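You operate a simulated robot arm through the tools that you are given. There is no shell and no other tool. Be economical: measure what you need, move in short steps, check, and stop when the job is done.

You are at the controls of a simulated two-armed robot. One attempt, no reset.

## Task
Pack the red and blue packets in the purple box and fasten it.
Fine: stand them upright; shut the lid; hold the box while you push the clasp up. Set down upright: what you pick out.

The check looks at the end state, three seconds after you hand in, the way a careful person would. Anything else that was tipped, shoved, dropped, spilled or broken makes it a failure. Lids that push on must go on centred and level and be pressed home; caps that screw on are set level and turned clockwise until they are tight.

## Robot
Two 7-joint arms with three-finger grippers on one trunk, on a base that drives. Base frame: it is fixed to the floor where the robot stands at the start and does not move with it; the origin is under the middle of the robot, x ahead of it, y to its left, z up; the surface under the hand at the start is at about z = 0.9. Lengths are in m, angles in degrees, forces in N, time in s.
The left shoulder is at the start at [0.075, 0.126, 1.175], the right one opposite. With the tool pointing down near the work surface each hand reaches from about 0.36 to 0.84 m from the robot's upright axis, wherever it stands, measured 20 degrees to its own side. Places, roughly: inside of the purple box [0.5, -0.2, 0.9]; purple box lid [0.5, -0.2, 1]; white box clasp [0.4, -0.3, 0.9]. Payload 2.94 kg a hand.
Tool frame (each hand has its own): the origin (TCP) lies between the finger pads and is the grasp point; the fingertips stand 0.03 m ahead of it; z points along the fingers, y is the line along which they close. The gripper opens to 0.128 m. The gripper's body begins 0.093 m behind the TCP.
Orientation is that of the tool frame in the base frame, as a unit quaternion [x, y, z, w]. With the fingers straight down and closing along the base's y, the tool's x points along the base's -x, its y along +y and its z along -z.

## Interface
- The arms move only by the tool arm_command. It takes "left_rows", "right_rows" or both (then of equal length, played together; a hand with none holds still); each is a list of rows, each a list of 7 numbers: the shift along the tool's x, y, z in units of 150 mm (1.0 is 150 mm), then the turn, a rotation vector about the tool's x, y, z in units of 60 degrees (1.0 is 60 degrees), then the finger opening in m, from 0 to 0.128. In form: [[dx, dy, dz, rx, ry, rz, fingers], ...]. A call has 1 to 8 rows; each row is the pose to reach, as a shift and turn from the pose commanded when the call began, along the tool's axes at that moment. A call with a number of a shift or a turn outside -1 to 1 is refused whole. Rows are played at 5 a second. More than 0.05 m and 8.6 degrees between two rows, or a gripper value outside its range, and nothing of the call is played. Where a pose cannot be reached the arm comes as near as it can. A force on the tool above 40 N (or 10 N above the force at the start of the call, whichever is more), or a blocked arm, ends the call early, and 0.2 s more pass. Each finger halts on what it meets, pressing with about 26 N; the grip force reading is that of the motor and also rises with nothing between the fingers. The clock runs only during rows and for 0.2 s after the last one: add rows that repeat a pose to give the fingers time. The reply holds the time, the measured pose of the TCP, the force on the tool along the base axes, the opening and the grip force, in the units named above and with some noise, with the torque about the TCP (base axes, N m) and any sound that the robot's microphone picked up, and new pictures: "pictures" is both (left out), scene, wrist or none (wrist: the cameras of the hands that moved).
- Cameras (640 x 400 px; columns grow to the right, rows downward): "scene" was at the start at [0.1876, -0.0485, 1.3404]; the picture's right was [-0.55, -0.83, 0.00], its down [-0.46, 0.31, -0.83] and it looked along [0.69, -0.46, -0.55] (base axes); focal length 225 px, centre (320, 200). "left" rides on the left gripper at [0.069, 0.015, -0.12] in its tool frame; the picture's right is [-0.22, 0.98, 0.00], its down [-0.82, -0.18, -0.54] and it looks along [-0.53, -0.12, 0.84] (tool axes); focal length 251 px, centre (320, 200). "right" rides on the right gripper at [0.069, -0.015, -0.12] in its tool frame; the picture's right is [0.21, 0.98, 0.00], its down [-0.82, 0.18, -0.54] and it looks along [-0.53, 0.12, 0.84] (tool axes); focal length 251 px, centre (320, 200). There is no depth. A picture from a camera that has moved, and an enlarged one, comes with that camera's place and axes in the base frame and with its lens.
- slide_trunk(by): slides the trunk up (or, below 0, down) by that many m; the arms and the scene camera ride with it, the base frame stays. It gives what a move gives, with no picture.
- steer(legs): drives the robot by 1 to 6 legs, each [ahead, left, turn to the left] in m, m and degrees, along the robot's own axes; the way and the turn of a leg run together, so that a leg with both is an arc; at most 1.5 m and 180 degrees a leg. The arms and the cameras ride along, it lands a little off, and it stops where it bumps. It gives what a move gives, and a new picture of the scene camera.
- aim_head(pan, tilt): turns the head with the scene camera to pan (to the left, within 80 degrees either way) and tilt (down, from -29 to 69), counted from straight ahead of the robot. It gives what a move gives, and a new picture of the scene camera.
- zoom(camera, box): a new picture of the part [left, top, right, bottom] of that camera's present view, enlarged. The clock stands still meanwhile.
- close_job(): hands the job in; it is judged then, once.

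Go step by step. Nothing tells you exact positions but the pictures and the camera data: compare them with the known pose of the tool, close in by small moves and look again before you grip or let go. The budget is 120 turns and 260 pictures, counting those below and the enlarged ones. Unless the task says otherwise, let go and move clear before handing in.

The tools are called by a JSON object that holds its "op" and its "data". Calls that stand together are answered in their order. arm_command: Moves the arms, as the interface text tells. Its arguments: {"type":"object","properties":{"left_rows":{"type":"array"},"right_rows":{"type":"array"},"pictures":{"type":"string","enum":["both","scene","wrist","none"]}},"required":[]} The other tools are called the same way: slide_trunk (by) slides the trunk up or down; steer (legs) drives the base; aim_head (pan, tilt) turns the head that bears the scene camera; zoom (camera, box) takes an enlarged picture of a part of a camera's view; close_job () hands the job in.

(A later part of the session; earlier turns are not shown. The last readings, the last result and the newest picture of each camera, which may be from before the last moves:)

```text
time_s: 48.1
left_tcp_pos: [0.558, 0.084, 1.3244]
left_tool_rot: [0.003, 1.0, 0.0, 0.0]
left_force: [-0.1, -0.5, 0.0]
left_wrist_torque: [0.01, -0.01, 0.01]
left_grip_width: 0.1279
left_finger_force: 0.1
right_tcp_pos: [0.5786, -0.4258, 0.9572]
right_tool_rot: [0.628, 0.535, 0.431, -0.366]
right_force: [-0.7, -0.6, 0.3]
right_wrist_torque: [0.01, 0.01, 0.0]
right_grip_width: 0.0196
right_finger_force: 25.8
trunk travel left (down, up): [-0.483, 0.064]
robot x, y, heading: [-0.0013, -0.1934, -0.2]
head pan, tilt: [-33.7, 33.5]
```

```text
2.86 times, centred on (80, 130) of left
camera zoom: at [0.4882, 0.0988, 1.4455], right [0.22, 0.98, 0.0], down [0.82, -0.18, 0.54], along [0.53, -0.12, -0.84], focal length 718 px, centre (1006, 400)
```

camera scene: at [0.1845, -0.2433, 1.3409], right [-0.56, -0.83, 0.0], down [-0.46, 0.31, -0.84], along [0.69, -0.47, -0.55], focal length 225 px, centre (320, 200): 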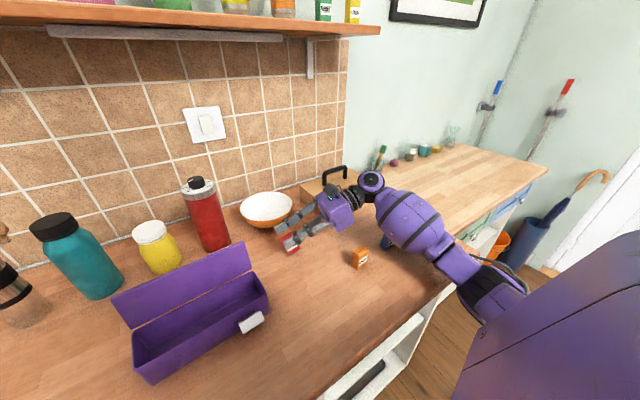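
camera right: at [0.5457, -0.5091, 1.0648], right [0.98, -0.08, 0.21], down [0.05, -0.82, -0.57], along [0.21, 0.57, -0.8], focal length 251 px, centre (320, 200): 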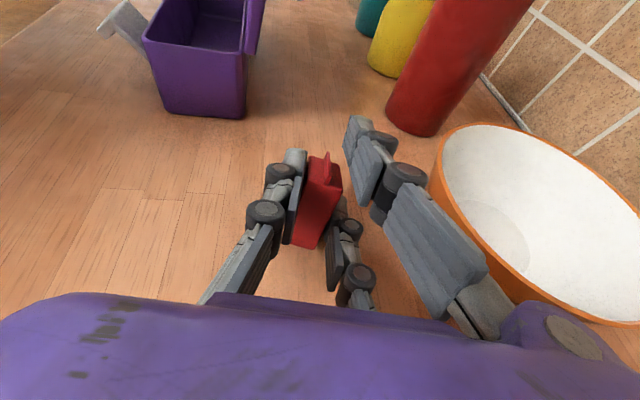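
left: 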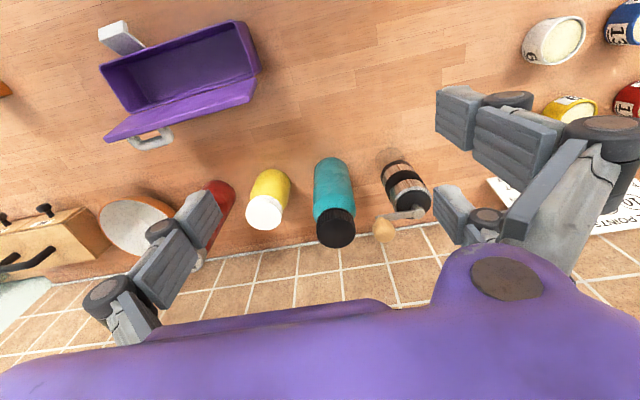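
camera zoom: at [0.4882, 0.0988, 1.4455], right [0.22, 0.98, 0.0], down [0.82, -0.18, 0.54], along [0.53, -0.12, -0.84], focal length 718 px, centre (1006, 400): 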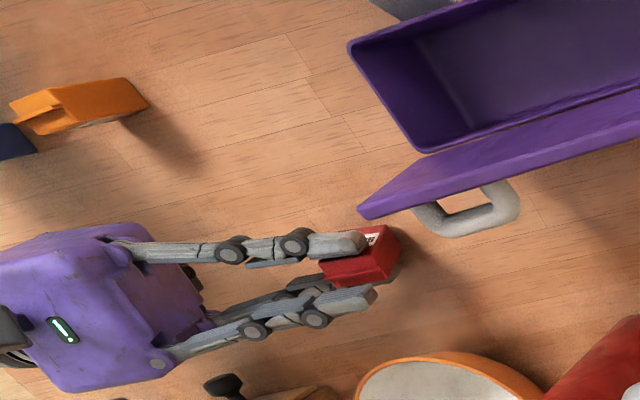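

There's plenty of clearance now. I'll roll on to about 80° and creep down.

{"op": "arm_command", "data": {"right_rows": [[0, 0, 0, 0, 0.06, 0, 0.01], [0, 0, 0, 0, 0.13, 0, 0.01], [0, 0, 0, 0, 0.187, 0, 0.01], [-0.02, 0, 0.008, 0, 0.187, 0, 0.01], [-0.04, 0, 0.016, 0, 0.187, 0, 0.01], [-0.05, 0, 0.019, 0, 0.187, 0, 0.01]], "pictures": "wrist"}}

{"op": "zoom", "data": {"camera": "scene", "box": [260, 210, 340, 280]}}

```text
time_s: 49.5
left_tcp_pos: [0.5523, 0.0873, 1.3273]
left_tool_rot: [0.002, 1.0, -0.002, 0.003]
left_force: [0.7, -0.7, -0.7]
left_wrist_torque: [0.01, -0.03, 0.0]
left_grip_width: 0.1279
left_finger_force: 0.0
right_tcp_pos: [0.5726, -0.424, 0.9554]
right_tool_rot: [0.581, 0.501, 0.491, -0.413]
right_force: [0.1, -0.2, -0.4]
right_wrist_torque: [-0.01, 0.01, 0.01]
right_grip_width: 0.0197
right_finger_force: 25.8
trunk travel left (down, up): [-0.483, 0.064]
robot x, y, heading: [-0.0017, -0.1933, -0.5]
head pan, tilt: [-33.7, 33.5]
camera right: at [0.5422, -0.5268, 1.0456], right [0.97, -0.12, 0.22], down [0.08, -0.7, -0.71], along [0.24, 0.71, -0.67], focal length 251 px, centre (320, 200)
```

right: 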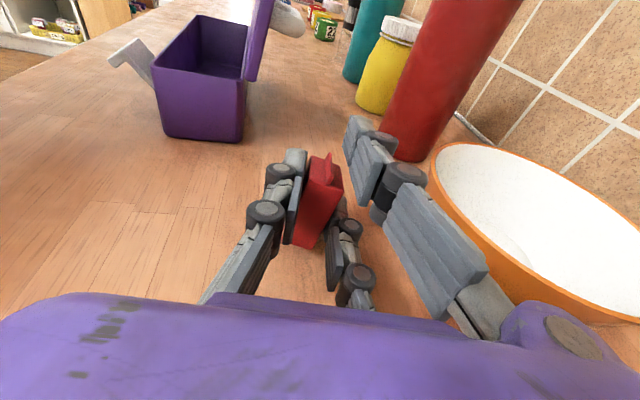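

```text
5.71 times, centred on (300, 245) of scene
camera zoom: at [0.1385, -0.2403, 1.444], right [-0.56, -0.83, 0.0], down [-0.45, 0.31, -0.84], along [0.69, -0.47, -0.55], focal length 1288 px, centre (434, -57)
```

zoom: 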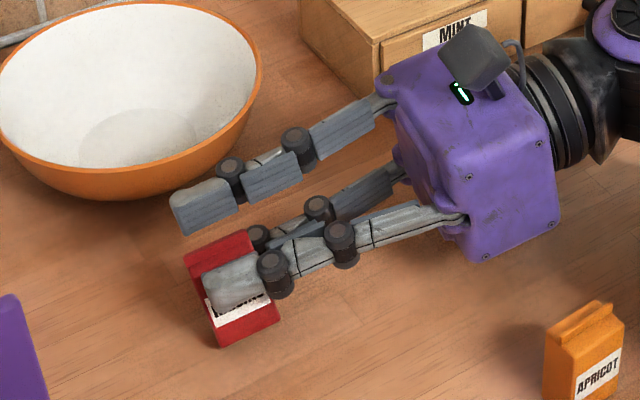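

The robot is again being pushed back slightly, most likely by the elbow against the counter's front edge. I'll raise the trunk further and then lower the hand.

{"op": "slide_trunk", "data": {"by": 0.06}}

{"op": "arm_command", "data": {"right_rows": [[-0.06, 0, 0.01, 0, 0, 0, 0.01], [-0.14, 0, 0.024, 0, 0, 0, 0.01], [-0.22, 0, 0.037, 0, 0, 0, 0.01], [-0.3, 0, 0.05, 0, 0, 0, 0.01], [-0.34, 0, 0.058, 0, 0, 0, 0.01], [-0.37, 0, 0.063, 0, 0, 0, 0.01], [-0.37, 0, 0.063, 0, 0, 0, 0.01]], "pictures": "none"}}

{"op": "zoom", "data": {"camera": "scene", "box": [240, 200, 480, 360]}}

```text
time_s: 50.5
left_tcp_pos: [0.5596, 0.0832, 1.3824]
left_tool_rot: [0.001, 1.0, 0.0, -0.002]
left_force: [-0.3, -0.2, -0.4]
left_wrist_torque: [0.03, 0.08, 0.0]
left_grip_width: 0.1275
left_finger_force: 0.1
right_tcp_pos: [0.5759, -0.4255, 1.0061]
right_tool_rot: [0.585, 0.495, 0.488, -0.418]
right_force: [0.2, 0.1, -0.6]
right_wrist_torque: [0.1, -0.06, 0.03]
right_grip_width: 0.0192
right_finger_force: 26.0
trunk travel left (down, up): [-0.543, 0.004]
robot x, y, heading: [-0.0018, -0.192, -0.4]
head pan, tilt: [-33.7, 33.5]
```

```text
time_s: 52.1
left_tcp_pos: [0.5574, 0.0841, 1.3845]
left_tool_rot: [0.002, 1.0, 0.0, 0.0]
left_force: [-0.1, -0.2, -0.3]
left_wrist_torque: [-0.02, -0.01, -0.01]
left_grip_width: 0.1282
left_finger_force: 0.0
right_tcp_pos: [0.5771, -0.4273, 0.9558]
right_tool_rot: [0.584, 0.497, 0.489, -0.416]
right_force: [-0.1, -0.5, -0.2]
right_wrist_torque: [0.04, 0.02, 0.01]
right_grip_width: 0.0192
right_finger_force: 25.8
trunk travel left (down, up): [-0.543, 0.004]
robot x, y, heading: [-0.0016, -0.1956, -0.2]
head pan, tilt: [-33.7, 33.5]
```

```text
2.50 times, centred on (360, 280) of scene
camera zoom: at [0.0805, -0.2445, 1.5086], right [-0.56, -0.83, 0.0], down [-0.46, 0.31, -0.83], along [0.69, -0.47, -0.55], focal length 563 px, centre (220, 0)
```

zoom: 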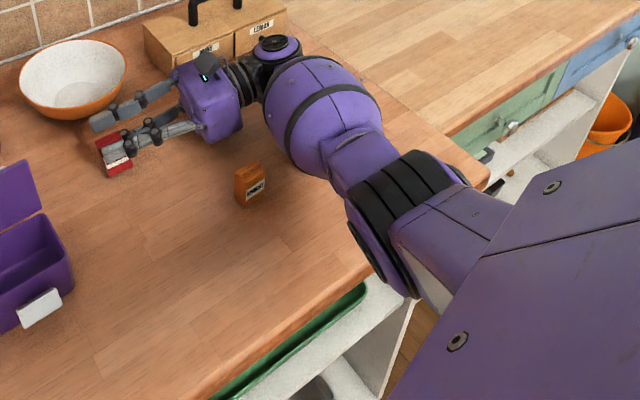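

{"op": "zoom", "data": {"camera": "scene", "box": [260, 230, 340, 290]}}

{"op": "zoom", "data": {"camera": "left", "box": [0, 80, 140, 180]}}

{"op": "zoom", "data": {"camera": "right", "box": [220, 100, 420, 280]}}

```text
6.67 times, centred on (300, 260) of scene
camera zoom: at [0.0805, -0.2445, 1.5086], right [-0.56, -0.83, 0.0], down [-0.46, 0.31, -0.83], along [0.69, -0.47, -0.55], focal length 1502 px, centre (453, -200)
```

zoom: 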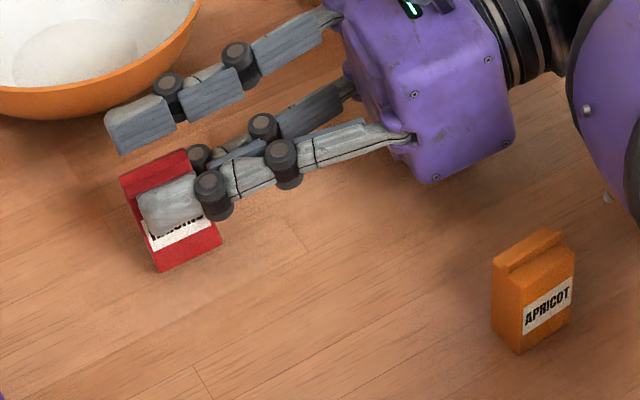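

```text
4.00 times, centred on (70, 130) of left
camera zoom: at [0.4882, 0.0989, 1.5055], right [0.22, 0.98, 0.0], down [0.82, -0.18, 0.54], along [0.53, -0.12, -0.84], focal length 1006 px, centre (1320, 480)
```

zoom: 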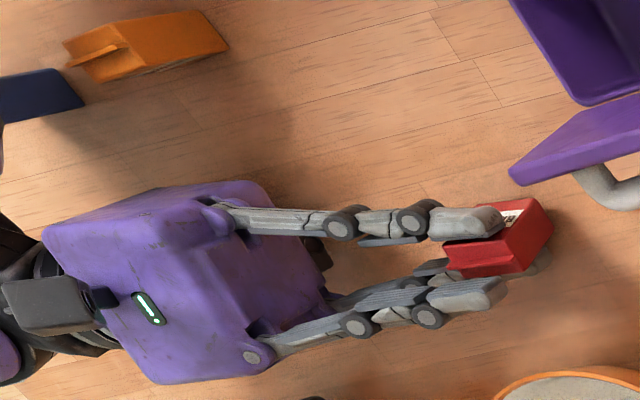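

```text
2.22 times, centred on (320, 190) of right
camera zoom: at [0.5459, -0.5298, 1.0441], right [0.97, -0.12, 0.21], down [0.07, -0.69, -0.72], along [0.23, 0.71, -0.67], focal length 559 px, centre (320, 222)
```

zoom: 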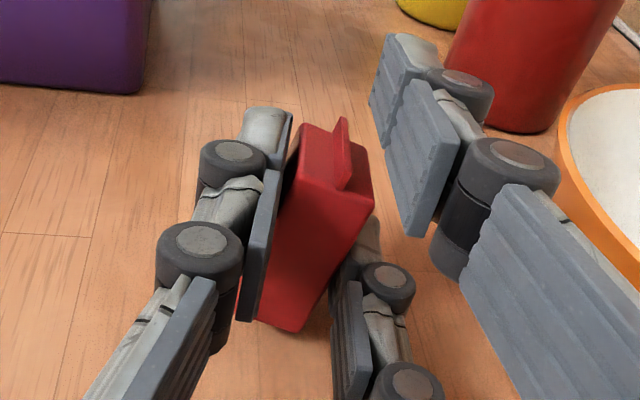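

{"op": "arm_command", "data": {"right_rows": [[-0.013, 0, 0.002, 0, 0, 0, 0.01], [-0.026, 0, 0.005, 0, 0, 0, 0.01], [-0.039, 0, 0.007, 0, 0, 0, 0.01], [-0.039, 0, 0.007, 0, 0, 0, 0.01]], "pictures": "none"}}

{"op": "zoom", "data": {"camera": "scene", "box": [260, 230, 340, 290]}}

```text
time_s: 53.1
left_tcp_pos: [0.5561, 0.0836, 1.3869]
left_tool_rot: [0.003, 1.0, 0.0, 0.0]
left_force: [0.5, 0.1, -0.3]
left_wrist_torque: [-0.03, -0.01, -0.01]
left_grip_width: 0.1277
left_finger_force: 0.2
right_tcp_pos: [0.5784, -0.426, 0.9516]
right_tool_rot: [0.583, 0.497, 0.491, -0.415]
right_force: [-0.3, 0.6, 7.7]
right_wrist_torque: [0.24, -0.02, 0.0]
right_grip_width: 0.0194
right_finger_force: 25.7
trunk travel left (down, up): [-0.543, 0.004]
robot x, y, heading: [-0.0011, -0.195, -0.5]
head pan, tilt: [-33.7, 33.5]
```

```text
6.67 times, centred on (300, 260) of scene
camera zoom: at [0.0794, -0.2441, 1.5088], right [-0.56, -0.83, 0.0], down [-0.46, 0.31, -0.83], along [0.69, -0.47, -0.55], focal length 1502 px, centre (453, -200)
```

zoom: 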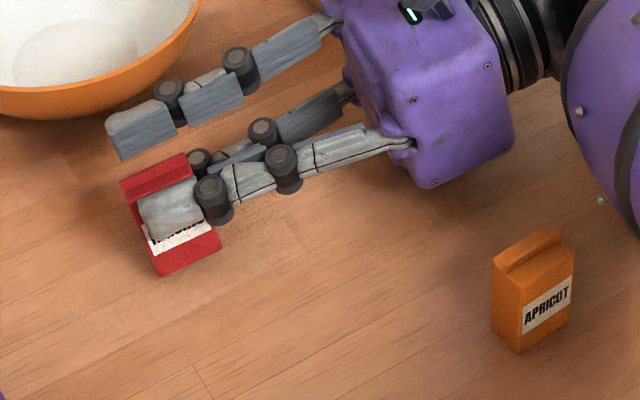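

It's in contact at 7.7 N. I'll release and look.

{"op": "arm_command", "data": {"right_rows": [[0, 0, 0, 0, 0, 0, 0.025], [0, 0, 0, 0, 0, 0, 0.035], [0, 0, 0, 0, 0, 0, 0.05], [0, 0, 0, 0, 0, 0, 0.055], [0, 0, 0, 0, 0, 0, 0.055]], "pictures": "wrist"}}

{"op": "zoom", "data": {"camera": "scene", "box": [260, 230, 340, 290]}}

```text
time_s: 54.3
left_tcp_pos: [0.5566, 0.0841, 1.386]
left_tool_rot: [0.003, 1.0, 0.0, 0.001]
left_force: [-0.7, 0.0, 0.4]
left_wrist_torque: [0.03, -0.04, -0.02]
left_grip_width: 0.1282
left_finger_force: 0.2
right_tcp_pos: [0.5774, -0.4264, 0.9493]
right_tool_rot: [0.583, 0.497, 0.49, -0.416]
right_force: [0.7, 0.0, 0.0]
right_wrist_torque: [-0.01, 0.02, -0.02]
right_grip_width: 0.0549
right_finger_force: 0.1
trunk travel left (down, up): [-0.543, 0.004]
robot x, y, heading: [0.0012, -0.1937, -0.4]
head pan, tilt: [-33.7, 33.5]
camera right: at [0.5459, -0.53, 1.0381], right [0.97, -0.12, 0.21], down [0.07, -0.7, -0.72], along [0.23, 0.71, -0.67], focal length 251 px, centre (320, 200)
```

right: 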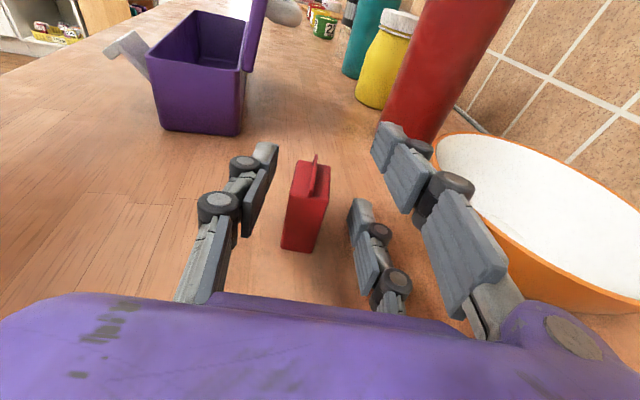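

```text
6.67 times, centred on (300, 260) of scene
camera zoom: at [0.0805, -0.2444, 1.5086], right [-0.56, -0.83, 0.0], down [-0.46, 0.31, -0.83], along [0.69, -0.47, -0.55], focal length 1502 px, centre (453, -200)
```

zoom: 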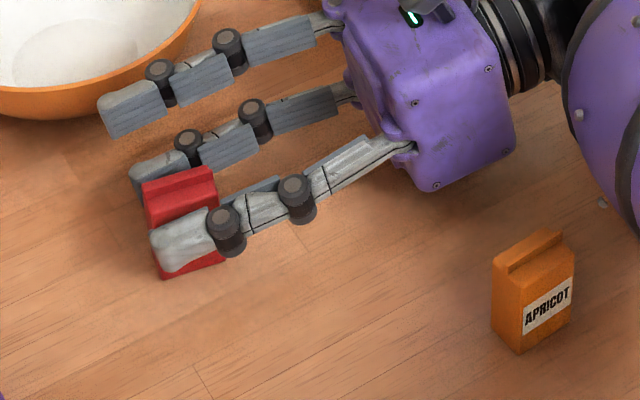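

Red is standing upright. I'll back the hand out, raise it, and turn it to point down again.

{"op": "arm_command", "data": {"right_rows": [[0, 0, -0.2, 0, 0, 0, 0.055], [0, 0, -0.45, 0, 0, 0, 0.055], [0.15, 0, -0.6, 0, 0, 0, 0.055], [0.4, 0, -0.65, 0, -0.1, 0, 0.055], [0.65, 0, -0.65, 0, -0.22, 0, 0.055], [0.9, 0, -0.65, 0, -0.36, 0, 0.055], [0.9, 0, -0.65, 0, -0.5, 0, 0.055], [0.9, 0, -0.65, 0, -0.64, 0, 0.055]], "pictures": "scene"}}

{"op": "arm_command", "data": {"right_rows": [[0, 0, 0, 0, -0.13, 0, 0.055], [0, 0, 0, 0, -0.26, 0, 0.055], [0, 0, 0, 0, -0.4, 0, 0.055], [0, 0, 0, 0, -0.53, 0, 0.055], [0, 0, 0, 0, -0.66, 0, 0.055], [0, 0, 0, 0, -0.693, 0, 0.055], [0, 0, 0, 0, -0.693, 0, 0.055]]}}

```text
time_s: 56.1
left_tcp_pos: [0.5572, 0.0842, 1.3857]
left_tool_rot: [0.003, 1.0, -0.001, 0.0]
left_force: [-1.2, 0.9, -0.2]
left_wrist_torque: [0.01, -0.03, -0.02]
left_grip_width: 0.1281
left_finger_force: 0.0
right_tcp_pos: [0.5647, -0.4977, 1.0974]
right_tool_rot: [0.712, 0.606, 0.27, -0.23]
right_force: [-0.7, 0.3, 0.4]
right_wrist_torque: [-0.04, 0.02, 0.01]
right_grip_width: 0.0549
right_finger_force: 0.1
trunk travel left (down, up): [-0.543, 0.004]
robot x, y, heading: [-0.0033, -0.1946, -0.2]
head pan, tilt: [-33.7, 33.5]
camera scene: at [0.0806, -0.2439, 1.5087], right [-0.56, -0.83, 0.0], down [-0.46, 0.31, -0.83], along [0.69, -0.47, -0.55], focal length 225 px, centre (320, 200)
```

scene: 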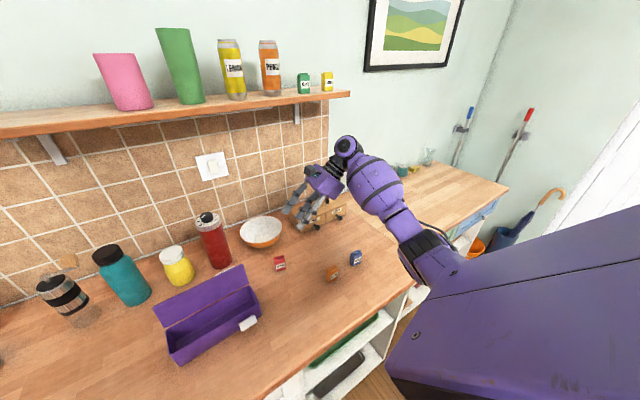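

```text
time_s: 57.7
left_tcp_pos: [0.5558, 0.0844, 1.3859]
left_tool_rot: [0.002, 1.0, 0.0, -0.001]
left_force: [-0.5, 0.0, 0.5]
left_wrist_torque: [0.01, 0.01, 0.03]
left_grip_width: 0.128
left_finger_force: 0.1
right_tcp_pos: [0.564, -0.4985, 1.0975]
right_tool_rot: [0.762, 0.648, 0.0, 0.0]
right_force: [0.1, -0.1, 0.4]
right_wrist_torque: [0.0, 0.01, -0.03]
right_grip_width: 0.055
right_finger_force: 0.0
trunk travel left (down, up): [-0.543, 0.004]
robot x, y, heading: [-0.002, -0.1929, -0.6]
head pan, tilt: [-33.7, 33.5]
camera scene: at [0.0806, -0.2444, 1.5086], right [-0.56, -0.83, 0.0], down [-0.46, 0.31, -0.83], along [0.69, -0.47, -0.55], focal length 225 px, centre (320, 200)
camera right: at [0.5609, -0.4283, 1.218], right [1.0, 0.06, 0.0], down [0.05, -0.84, 0.54], along [0.03, -0.54, -0.84], focal length 251 px, centre (320, 200)
```

scene: 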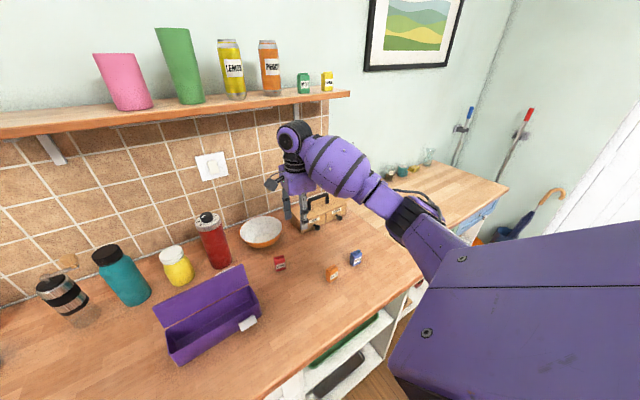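
right: 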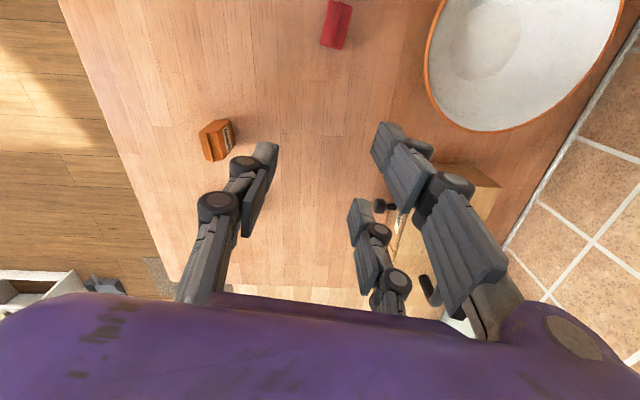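

I'll move over the red packet and measure its standing pose.

{"op": "arm_command", "data": {"right_rows": [[0.15, 0.0, 0, 0, 0, -0.05, 0.05], [0.3, 0.0, 0, 0, 0, -0.09, 0.05], [0.4, 0.0, 0.1, 0, 0, -0.09, 0.05], [0.4, 0.0, 0.3, 0, 0, -0.09, 0.05], [0.4, 0.0, 0.3, 0, 0, -0.09, 0.05]], "pictures": "wrist"}}

{"op": "zoom", "data": {"camera": "right", "box": [240, 60, 400, 200]}}

{"op": "zoom", "data": {"camera": "scene", "box": [250, 240, 310, 290]}}

```text
time_s: 58.9
left_tcp_pos: [0.5564, 0.0838, 1.3856]
left_tool_rot: [0.002, 1.0, -0.001, 0.0]
left_force: [-0.8, -0.6, -0.5]
left_wrist_torque: [0.0, -0.03, -0.03]
left_grip_width: 0.1281
left_finger_force: 0.1
right_tcp_pos: [0.5735, -0.4367, 1.0526]
right_tool_rot: [0.73, 0.684, 0.0, 0.001]
right_force: [-0.3, -0.6, 0.5]
right_wrist_torque: [0.03, 0.01, 0.0]
right_grip_width: 0.0498
right_finger_force: 0.0
trunk travel left (down, up): [-0.543, 0.004]
robot x, y, heading: [0.0022, -0.1975, -0.3]
head pan, tilt: [-33.7, 33.5]
camera right: at [0.5632, -0.3682, 1.1736], right [0.99, 0.15, 0.0], down [0.12, -0.83, 0.54], along [0.08, -0.53, -0.84], focal length 251 px, centre (320, 200)
```

right: 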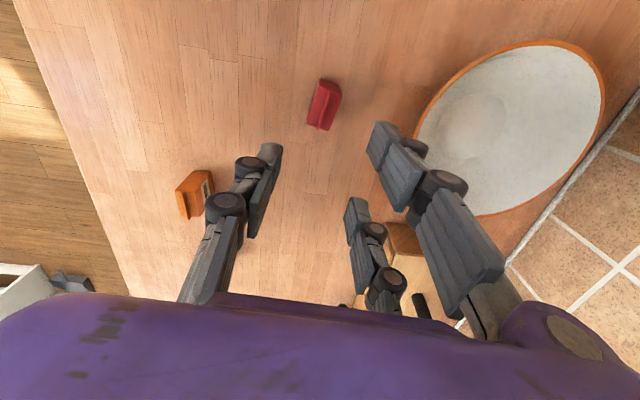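

```text
2.86 times, centred on (320, 130) of right
camera zoom: at [0.5632, -0.3682, 1.1736], right [0.99, 0.15, 0.0], down [0.12, -0.83, 0.54], along [0.08, -0.53, -0.84], focal length 718 px, centre (320, 400)
```

zoom: 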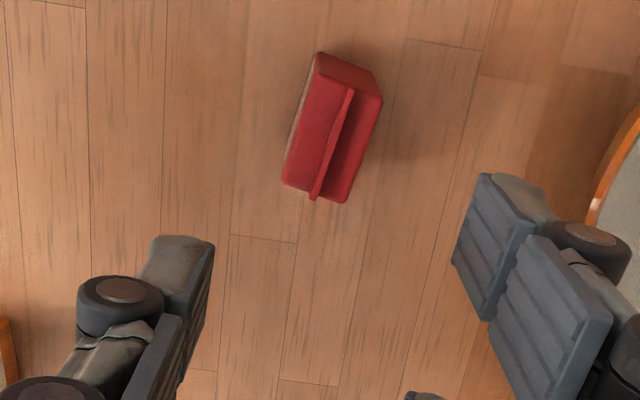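

```text
8.00 times, centred on (280, 265) of scene
camera zoom: at [0.0801, -0.2443, 1.5087], right [-0.56, -0.83, 0.0], down [-0.46, 0.31, -0.83], along [0.69, -0.47, -0.55], focal length 1803 px, centre (640, -320)
```

zoom: 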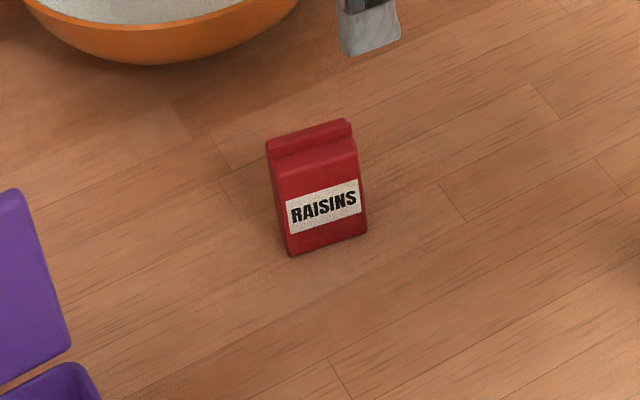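

Red stands at (0.5746,-0.418), yaw 10.7° clockwise. I'll descend with the offset and close.

{"op": "arm_command", "data": {"right_rows": [[0.033, -0.012, 0.1, 0, 0, 0.115, 0.05], [0.033, -0.012, 0.3, 0, 0, 0.115, 0.05], [0.033, -0.012, 0.5, 0, 0, 0.115, 0.05], [0.033, -0.012, 0.697, 0, 0, 0.115, 0.05], [0.033, -0.012, 0.697, 0, 0, 0.115, 0.045]], "pictures": "none"}}

{"op": "zoom", "data": {"camera": "right", "box": [220, 90, 420, 250]}}

```text
time_s: 60.1
left_tcp_pos: [0.5572, 0.0836, 1.386]
left_tool_rot: [0.003, 1.0, 0.0, 0.0]
left_force: [-0.1, 0.0, 0.1]
left_wrist_torque: [-0.01, 0.02, 0.03]
left_grip_width: 0.128
left_finger_force: 0.1
right_tcp_pos: [0.5717, -0.434, 0.9479]
right_tool_rot: [0.77, 0.638, 0.0, 0.001]
right_force: [0.7, -0.1, -0.2]
right_wrist_torque: [0.0, 0.02, -0.01]
right_grip_width: 0.045
right_finger_force: 0.2
trunk travel left (down, up): [-0.543, 0.004]
robot x, y, heading: [-0.0003, -0.1951, -0.2]
head pan, tilt: [-33.7, 33.5]
```

```text
2.50 times, centred on (320, 170) of right
camera zoom: at [0.5712, -0.364, 1.0673], right [1.0, 0.03, 0.0], down [0.02, -0.84, 0.54], along [0.02, -0.54, -0.84], focal length 629 px, centre (320, 275)
```

zoom: 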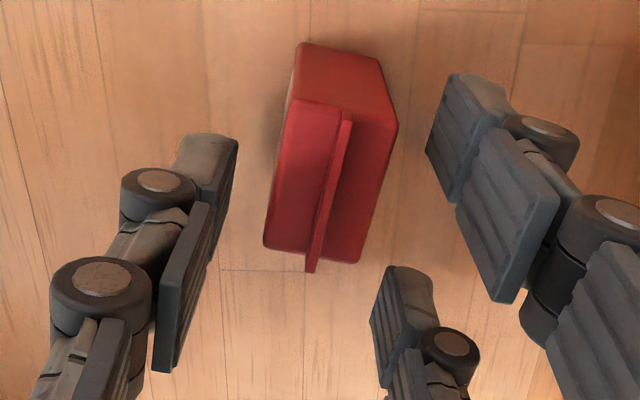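

{"op": "arm_command", "data": {"right_rows": [[0.018, 0, 0, 0, 0, 0, 0.035], [0.018, 0, 0, 0, 0, 0, 0.026], [0.018, 0, 0, 0, 0, 0, 0.02], [0.018, 0, 0, 0, 0, 0, 0.01], [0.018, 0, 0, 0, 0, 0, 0.01]], "pictures": "wrist"}}

{"op": "arm_command", "data": {"right_rows": [[0, 0, -0.04, 0, 0, 0, 0.0], [0, 0, -0.1, 0, 0, 0, 0.0], [0, 0, -0.18, 0, 0, 0, 0.0], [0, 0, -0.26, 0, 0, 0, 0.0], [0, 0, -0.34, 0, 0, 0, 0.0], [0, 0, -0.42, 0, 0, 0, 0.0], [0, 0, -0.48, 0, 0, 0, 0.0], [0, 0, -0.5, 0, 0, 0, 0.0]], "pictures": "wrist"}}

```text
time_s: 61.3
left_tcp_pos: [0.5567, 0.085, 1.3851]
left_tool_rot: [0.003, 1.0, 0.001, 0.0]
left_force: [0.6, -0.1, -0.8]
left_wrist_torque: [0.01, -0.03, 0.01]
left_grip_width: 0.1281
left_finger_force: 0.0
right_tcp_pos: [0.5723, -0.4318, 0.949]
right_tool_rot: [0.77, 0.638, 0.001, 0.001]
right_force: [0.0, -0.3, -0.4]
right_wrist_torque: [-0.01, 0.0, 0.01]
right_grip_width: 0.0201
right_finger_force: 26.0
trunk travel left (down, up): [-0.543, 0.004]
robot x, y, heading: [0.0011, -0.1914, -0.3]
head pan, tilt: [-33.7, 33.5]
camera right: at [0.5718, -0.3619, 1.0682], right [1.0, 0.03, 0.0], down [0.02, -0.84, 0.54], along [0.02, -0.54, -0.84], focal length 251 px, centre (320, 200)
```

right: 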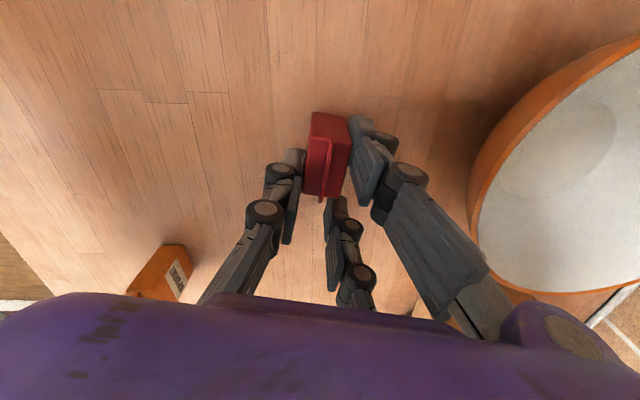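

```text
time_s: 63.1
left_tcp_pos: [0.5573, 0.0848, 1.3862]
left_tool_rot: [0.002, 1.0, 0.001, 0.0]
left_force: [-0.1, 0.2, -0.5]
left_wrist_torque: [0.03, 0.01, -0.02]
left_grip_width: 0.128
left_finger_force: 0.1
right_tcp_pos: [0.5735, -0.4317, 1.0221]
right_tool_rot: [0.77, 0.638, 0.0, 0.0]
right_force: [-0.1, -0.1, -0.2]
right_wrist_torque: [-0.01, 0.01, -0.03]
right_grip_width: 0.0198
right_finger_force: 26.0
trunk travel left (down, up): [-0.543, 0.004]
robot x, y, heading: [-0.0033, -0.2003, -0.6]
head pan, tilt: [-33.7, 33.5]
camera right: at [0.5717, -0.3616, 1.143], right [1.0, 0.03, 0.0], down [0.02, -0.84, 0.54], along [0.02, -0.54, -0.84], focal length 251 px, centre (320, 200)
```

right: 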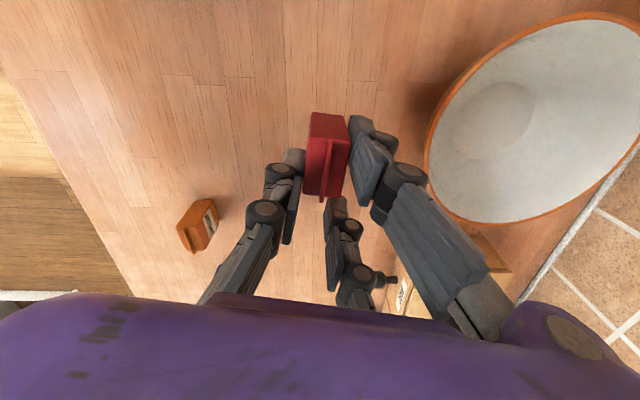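

It's gripped and lifted cleanly. I'll bring it slowly toward the robot in line with the box's centreline, turning to the box's yaw.

{"op": "arm_command", "data": {"right_rows": [[-0.008, -0.04, -0.02, 0, 0, -0.02, 0], [-0.022, -0.12, -0.04, 0, 0, -0.06, 0], [-0.04, -0.21, -0.06, 0, 0, -0.1, 0], [-0.057, -0.3, -0.067, 0, 0, -0.14, 0], [-0.074, -0.39, -0.067, 0, 0, -0.17, 0], [-0.09, -0.48, -0.067, 0, 0, -0.2, 0], [-0.102, -0.545, -0.067, 0, 0, -0.223, 0], [-0.109, -0.577, -0.067, 0, 0, -0.223, 0]], "pictures": "wrist"}}

```text
time_s: 64.9
left_tcp_pos: [0.5563, 0.0837, 1.3855]
left_tool_rot: [0.003, 1.0, 0.0, 0.0]
left_force: [0.2, -0.9, -0.4]
left_wrist_torque: [0.02, -0.01, 0.04]
left_grip_width: 0.1279
left_finger_force: 0.1
right_tcp_pos: [0.4839, -0.432, 1.0332]
right_tool_rot: [0.69, 0.724, 0.0, -0.001]
right_force: [-0.5, 0.1, 0.1]
right_wrist_torque: [0.0, 0.02, 0.01]
right_grip_width: 0.0194
right_finger_force: 25.8
trunk travel left (down, up): [-0.543, 0.004]
robot x, y, heading: [0.002, -0.1963, -0.5]
head pan, tilt: [-33.7, 33.5]
camera right: at [0.4665, -0.3644, 1.153], right [0.97, 0.26, 0.0], down [0.22, -0.81, 0.54], along [0.14, -0.52, -0.84], focal length 251 px, centre (320, 200)
```

right: 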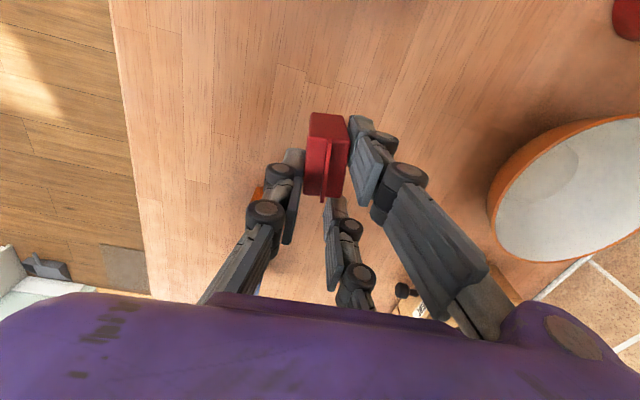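

{"op": "arm_command", "data": {"right_rows": [[0.05, 0, 0, 0, 0, 0, 0], [0.14, 0.01, 0, 0, 0, 0, 0], [0.25, 0.02, 0, 0, 0, 0, 0], [0.37, 0.03, 0, 0, 0, 0, 0], [0.49, 0.04, 0, 0, 0, 0, 0], [0.6, 0.05, 0, 0, 0, 0, 0], [0.68, 0.06, 0, 0, 0, 0, 0], [0.72, 0.065, 0, 0, 0, 0, 0]], "pictures": "wrist"}}

{"op": "arm_command", "data": {"right_rows": [[0.03, 0, 0, 0, 0, 0, 0], [0.09, 0, 0, 0, 0, 0, 0], [0.18, 0, 0, 0, 0, 0, 0], [0.27, 0, 0, 0, 0, 0, 0], [0.36, 0, 0, 0, 0, 0, 0], [0.43, 0, 0, 0, 0, 0, 0], [0.47, 0, 0, 0, 0, 0, 0], [0.47, 0, 0, 0, 0, 0, 0]]}}

{"op": "zoom", "data": {"camera": "right", "box": [200, 60, 440, 240]}}

{"op": "zoom", "data": {"camera": "scene", "box": [130, 190, 290, 370]}}

```text
time_s: 66.7
left_tcp_pos: [0.5565, 0.0848, 1.3857]
left_tool_rot: [0.003, 1.0, 0.0, 0.0]
left_force: [0.3, 0.2, 0.3]
left_wrist_torque: [0.01, 0.02, 0.04]
left_grip_width: 0.1278
left_finger_force: 0.0
right_tcp_pos: [0.4898, -0.3223, 1.0333]
right_tool_rot: [0.691, 0.723, 0.001, 0.0]
right_force: [0.1, 0.2, 0.4]
right_wrist_torque: [0.01, 0.02, -0.01]
right_grip_width: 0.0195
right_finger_force: 26.1
trunk travel left (down, up): [-0.543, 0.004]
robot x, y, heading: [-0.0017, -0.197, -0.2]
head pan, tilt: [-33.7, 33.5]
camera right: at [0.472, -0.2548, 1.1538], right [0.97, 0.26, 0.0], down [0.22, -0.81, 0.54], along [0.14, -0.52, -0.84], focal length 251 px, centre (320, 200)
```

right: 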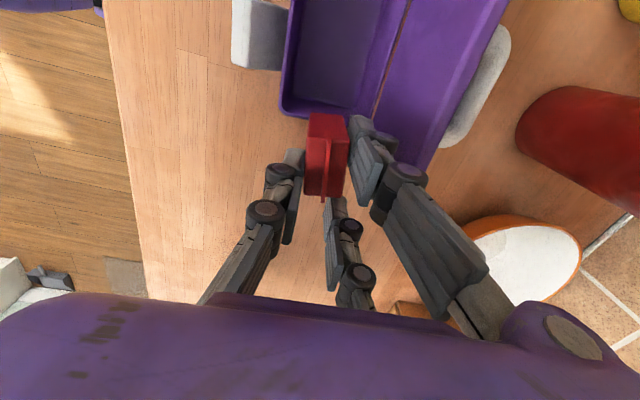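

```text
time_s: 68.5
left_tcp_pos: [0.5571, 0.084, 1.3857]
left_tool_rot: [0.002, 1.0, 0.0, 0.0]
left_force: [0.4, 0.4, 0.5]
left_wrist_torque: [-0.05, 0.03, -0.01]
left_grip_width: 0.128
left_finger_force: 0.1
right_tcp_pos: [0.4865, -0.2513, 1.032]
right_tool_rot: [0.69, 0.724, -0.001, 0.0]
right_force: [-0.1, -0.6, 0.5]
right_wrist_torque: [0.0, -0.04, -0.02]
right_grip_width: 0.02
right_finger_force: 25.9
trunk travel left (down, up): [-0.543, 0.004]
robot x, y, heading: [-0.0004, -0.1938, -0.4]
head pan, tilt: [-33.7, 33.5]
camera scene: at [0.0805, -0.2446, 1.5086], right [-0.56, -0.83, 0.0], down [-0.46, 0.31, -0.83], along [0.69, -0.47, -0.55], focal length 225 px, centre (320, 200)
camera right: at [0.4686, -0.1843, 1.153], right [0.97, 0.26, 0.0], down [0.22, -0.81, 0.54], along [0.14, -0.52, -0.84], focal length 251 px, centre (320, 200)
```

scene: 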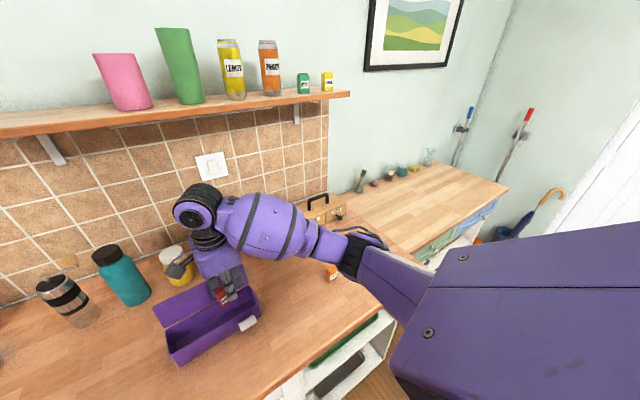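
right: 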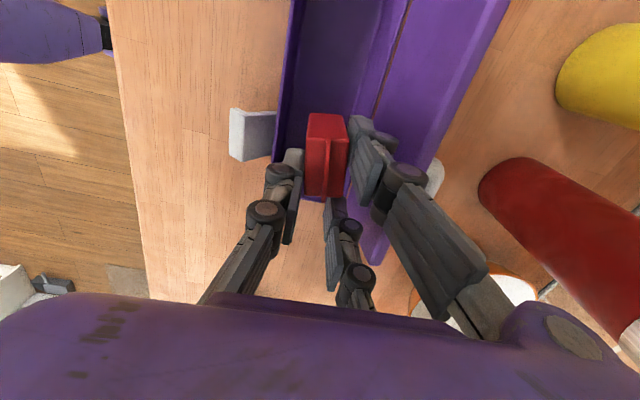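

```text
2.22 times, centred on (320, 150) of right
camera zoom: at [0.4686, -0.1843, 1.153], right [0.97, 0.26, 0.0], down [0.22, -0.81, 0.54], along [0.14, -0.52, -0.84], focal length 559 px, centre (320, 311)
```

zoom: 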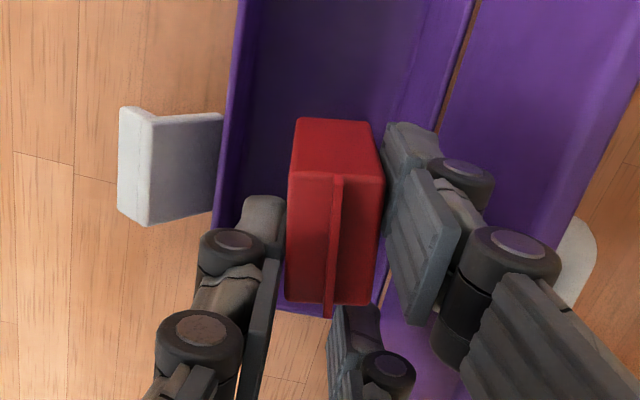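

```text
2.22 times, centred on (210, 280) of scene
camera zoom: at [0.0805, -0.2446, 1.5086], right [-0.56, -0.83, 0.0], down [-0.46, 0.31, -0.83], along [0.69, -0.47, -0.55], focal length 501 px, centre (564, 22)
```

zoom: 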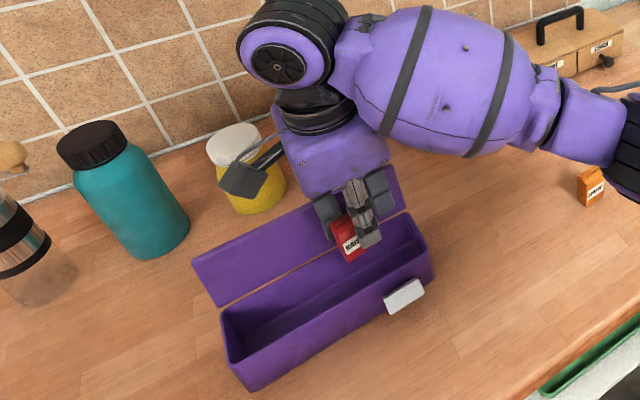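

It's aligned over the box, with about 6 mm margin on each side. I'll lower it partway and check.

{"op": "arm_command", "data": {"right_rows": [[0, -0.007, 0.04, 0, 0, 0, 0], [0, -0.007, 0.1, 0, 0, 0, 0], [0, -0.007, 0.16, 0, 0, 0, 0], [0, -0.007, 0.22, 0, 0, 0, 0], [0, -0.007, 0.28, 0, 0, 0, 0], [0, -0.007, 0.33, 0, 0, 0, 0], [0, -0.007, 0.33, 0, 0, 0, 0]], "pictures": "none"}}

{"op": "zoom", "data": {"camera": "right", "box": [200, 60, 440, 240]}}

{"op": "zoom", "data": {"camera": "scene", "box": [150, 220, 270, 340]}}

{"op": "zoom", "data": {"camera": "left", "box": [0, 0, 260, 180]}}

```text
time_s: 70.1
left_tcp_pos: [0.5558, 0.084, 1.3855]
left_tool_rot: [0.003, 1.0, -0.001, 0.0]
left_force: [-0.5, -0.5, 0.3]
left_wrist_torque: [0.03, 0.03, 0.02]
left_grip_width: 0.128
left_finger_force: 0.0
right_tcp_pos: [0.4855, -0.2531, 0.9842]
right_tool_rot: [0.69, 0.724, 0.001, 0.001]
right_force: [-0.4, -0.3, -0.7]
right_wrist_torque: [-0.05, 0.01, 0.01]
right_grip_width: 0.0193
right_finger_force: 25.9
trunk travel left (down, up): [-0.543, 0.004]
robot x, y, heading: [0.0015, -0.1963, -0.1]
head pan, tilt: [-33.7, 33.5]
```

```text
2.22 times, centred on (320, 150) of right
camera zoom: at [0.4682, -0.1862, 1.1054], right [0.97, 0.26, 0.0], down [0.22, -0.81, 0.54], along [0.14, -0.52, -0.84], focal length 559 px, centre (320, 311)
```

zoom: 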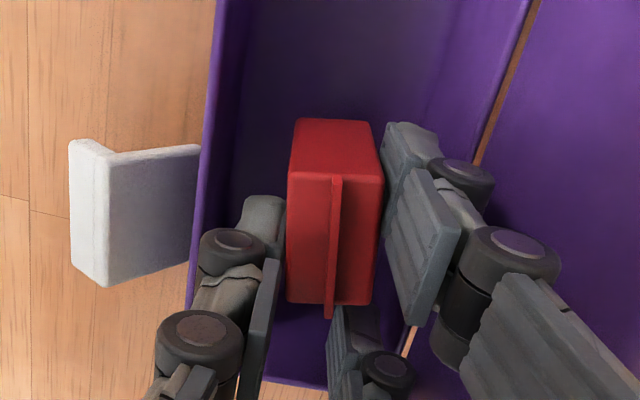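

```text
3.33 times, centred on (210, 280) of scene
camera zoom: at [0.0805, -0.2445, 1.5086], right [-0.56, -0.83, 0.0], down [-0.46, 0.31, -0.83], along [0.69, -0.47, -0.55], focal length 751 px, centre (687, -67)
```

zoom: 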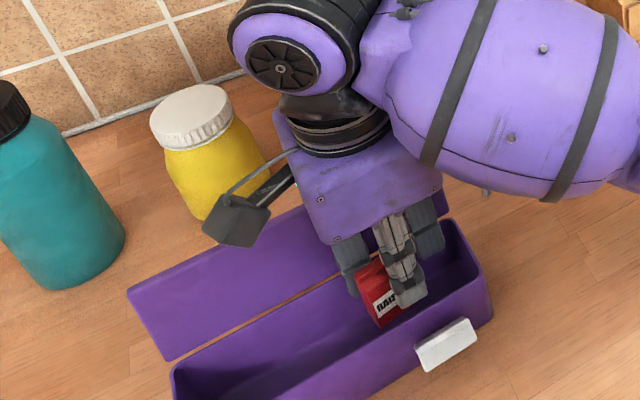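

```text
2.22 times, centred on (130, 90) of left
camera zoom: at [0.4882, 0.0988, 1.5055], right [0.22, 0.98, 0.0], down [0.82, -0.18, 0.54], along [0.53, -0.12, -0.84], focal length 559 px, centre (742, 444)
```

zoom: 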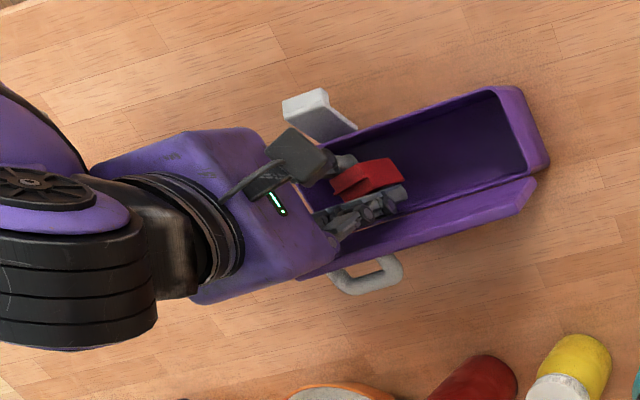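

{"op": "arm_command", "data": {"right_rows": [[0, 0, 0.04, 0, 0, 0, 0], [0, 0, 0.08, 0, 0, 0, 0], [0, 0, 0.12, 0, 0, 0, 0], [0, 0, 0.15, 0, 0, 0, 0], [0, 0, 0.15, 0, 0, 0, 0]], "pictures": "none"}}

{"op": "zoom", "data": {"camera": "right", "box": [200, 60, 440, 240]}}

{"op": "zoom", "data": {"camera": "left", "box": [0, 0, 260, 180]}}

```text
time_s: 71.3
left_tcp_pos: [0.5573, 0.0841, 1.3849]
left_tool_rot: [0.003, 1.0, 0.001, 0.0]
left_force: [-0.6, 0.0, 1.0]
left_wrist_torque: [-0.02, 0.02, 0.02]
left_grip_width: 0.1283
left_finger_force: 0.1
right_tcp_pos: [0.4859, -0.2539, 0.9618]
right_tool_rot: [0.691, 0.723, 0.001, 0.0]
right_force: [0.1, 0.8, -0.8]
right_wrist_torque: [0.02, -0.03, 0.0]
right_grip_width: 0.0194
right_finger_force: 26.3
trunk travel left (down, up): [-0.543, 0.004]
robot x, y, heading: [0.0011, -0.1913, -0.1]
head pan, tilt: [-33.7, 33.5]
```

```text
2.22 times, centred on (320, 150) of right
camera zoom: at [0.469, -0.1864, 1.0812], right [0.97, 0.26, 0.0], down [0.22, -0.81, 0.54], along [0.14, -0.52, -0.84], focal length 559 px, centre (320, 311)
```

zoom: 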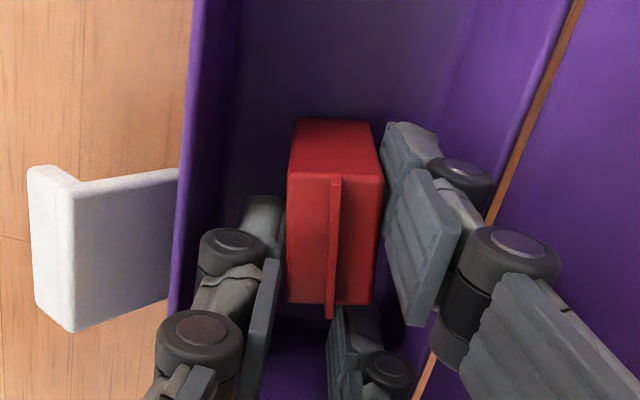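

```text
2.22 times, centred on (130, 90) of left
camera zoom: at [0.4882, 0.0988, 1.5055], right [0.22, 0.98, 0.0], down [0.82, -0.18, 0.54], along [0.53, -0.12, -0.84], focal length 559 px, centre (742, 444)
```

zoom: 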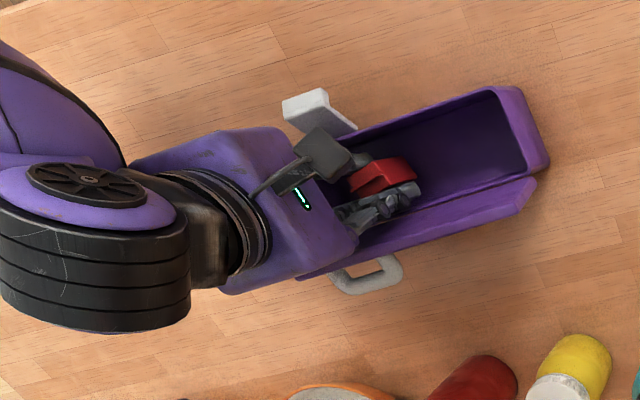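

{"op": "arm_command", "data": {"right_rows": [[0, 0, 0.015, 0, 0, 0, 0], [0, 0, 0.03, 0, 0, 0, 0], [0, 0, 0.045, 0, 0, 0, 0], [0, 0, 0.055, 0, 0, 0, 0], [0, 0, 0.055, 0, 0, 0, 0]], "pictures": "none"}}

```text
time_s: 72.5
left_tcp_pos: [0.5571, 0.0848, 1.3871]
left_tool_rot: [0.002, 1.0, 0.001, 0.001]
left_force: [-0.4, 0.8, -0.3]
left_wrist_torque: [-0.03, 0.04, 0.02]
left_grip_width: 0.1276
left_finger_force: 0.0
right_tcp_pos: [0.4867, -0.2519, 0.9529]
right_tool_rot: [0.691, 0.723, 0.0, 0.0]
right_force: [-0.1, 0.7, 0.8]
right_wrist_torque: [0.0, 0.02, 0.01]
right_grip_width: 0.0193
right_finger_force: 26.1
trunk travel left (down, up): [-0.543, 0.004]
robot x, y, heading: [0.0006, -0.1948, -0.4]
head pan, tilt: [-33.7, 33.5]
```

{"op": "arm_command", "data": {"right_rows": [[0, 0, 0.01, 0, 0, 0, 0], [0, 0, 0.02, 0, 0, 0, 0], [0, 0, 0.02, 0, 0, 0, 0]], "pictures": "none"}}

```text
time_s: 73.3
left_tcp_pos: [0.5565, 0.0847, 1.3859]
left_tool_rot: [0.002, 1.0, 0.0, 0.001]
left_force: [-0.8, 0.3, 0.1]
left_wrist_torque: [0.01, -0.04, -0.01]
left_grip_width: 0.1281
left_finger_force: 0.1
right_tcp_pos: [0.4865, -0.2524, 0.9519]
right_tool_rot: [0.691, 0.722, 0.001, 0.0]
right_force: [-0.3, -3.5, 6.1]
right_wrist_torque: [-0.1, 0.0, 0.01]
right_grip_width: 0.0192
right_finger_force: 25.8
trunk travel left (down, up): [-0.543, 0.004]
robot x, y, heading: [-0.0014, -0.1908, -0.5]
head pan, tilt: [-33.7, 33.5]
```

There's floor contact at 6 N. I'll open just slightly and withdraw upward.

{"op": "arm_command", "data": {"right_rows": [[0, 0, 0, 0, 0, 0, 0.024], [0, 0, 0, 0, 0, 0, 0.027], [0, 0, 0, 0, 0, 0, 0.027]], "pictures": "wrist"}}

{"op": "arm_command", "data": {"right_rows": [[0, 0, -0.05, 0, 0, 0, 0.027], [0, 0, -0.13, 0, 0, 0, 0.027], [0, 0, -0.25, 0, 0, 0, 0.027], [0, 0, -0.4, 0, 0, 0, 0.027], [0, 0, -0.6, 0, 0, 0, 0.03], [0, 0, -0.8, 0, 0, 0, 0.05], [0, 0, -0.8, 0, 0, 0, 0.05]], "pictures": "wrist"}}

```text
time_s: 74.1
left_tcp_pos: [0.5574, 0.0847, 1.386]
left_tool_rot: [0.003, 1.0, 0.001, 0.0]
left_force: [-0.2, 0.3, 0.9]
left_wrist_torque: [0.02, -0.02, -0.01]
left_grip_width: 0.128
left_finger_force: 0.1
right_tcp_pos: [0.4861, -0.2527, 0.9513]
right_tool_rot: [0.69, 0.723, 0.0, 0.0]
right_force: [-0.8, 0.2, -1.3]
right_wrist_torque: [-0.02, 0.03, 0.05]
right_grip_width: 0.0261
right_finger_force: 0.0
trunk travel left (down, up): [-0.543, 0.004]
robot x, y, heading: [-0.002, -0.1938, -0.4]
head pan, tilt: [-33.7, 33.5]
camera right: at [0.4689, -0.1845, 1.0709], right [0.97, 0.26, 0.0], down [0.22, -0.81, 0.54], along [0.14, -0.52, -0.84], focal length 251 px, centre (320, 200)
```

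right: 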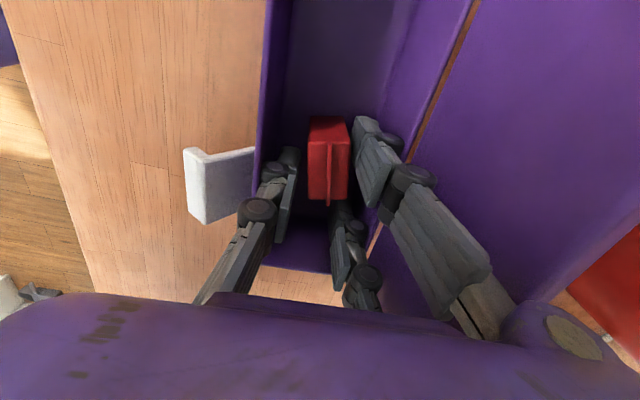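

```text
time_s: 75.7
left_tcp_pos: [0.5564, 0.0846, 1.3852]
left_tool_rot: [0.002, 1.0, 0.0, 0.0]
left_force: [-0.5, 0.0, 0.5]
left_wrist_torque: [-0.03, -0.01, -0.02]
left_grip_width: 0.128
left_finger_force: 0.1
right_tcp_pos: [0.4832, -0.2515, 1.0728]
right_tool_rot: [0.691, 0.723, 0.0, 0.0]
right_force: [-0.2, 0.0, 0.2]
right_wrist_torque: [-0.01, -0.01, 0.01]
right_grip_width: 0.0502
right_finger_force: 0.2
trunk travel left (down, up): [-0.543, 0.004]
robot x, y, heading: [0.0048, -0.1947, -0.2]
head pan, tilt: [-33.7, 33.5]
camera right: at [0.4664, -0.1841, 1.1932], right [0.97, 0.26, 0.0], down [0.22, -0.81, 0.54], along [0.14, -0.52, -0.84], focal length 251 px, centre (320, 200)
```

right: 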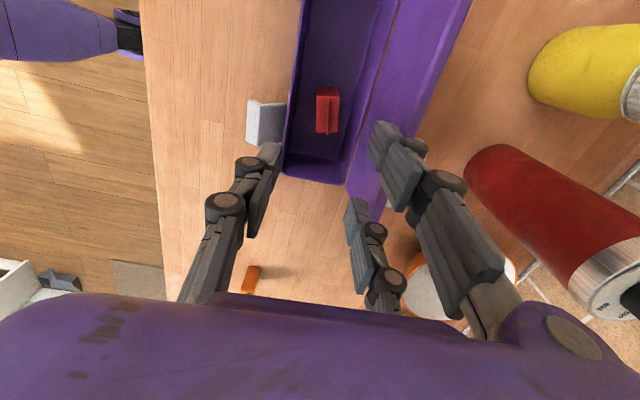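

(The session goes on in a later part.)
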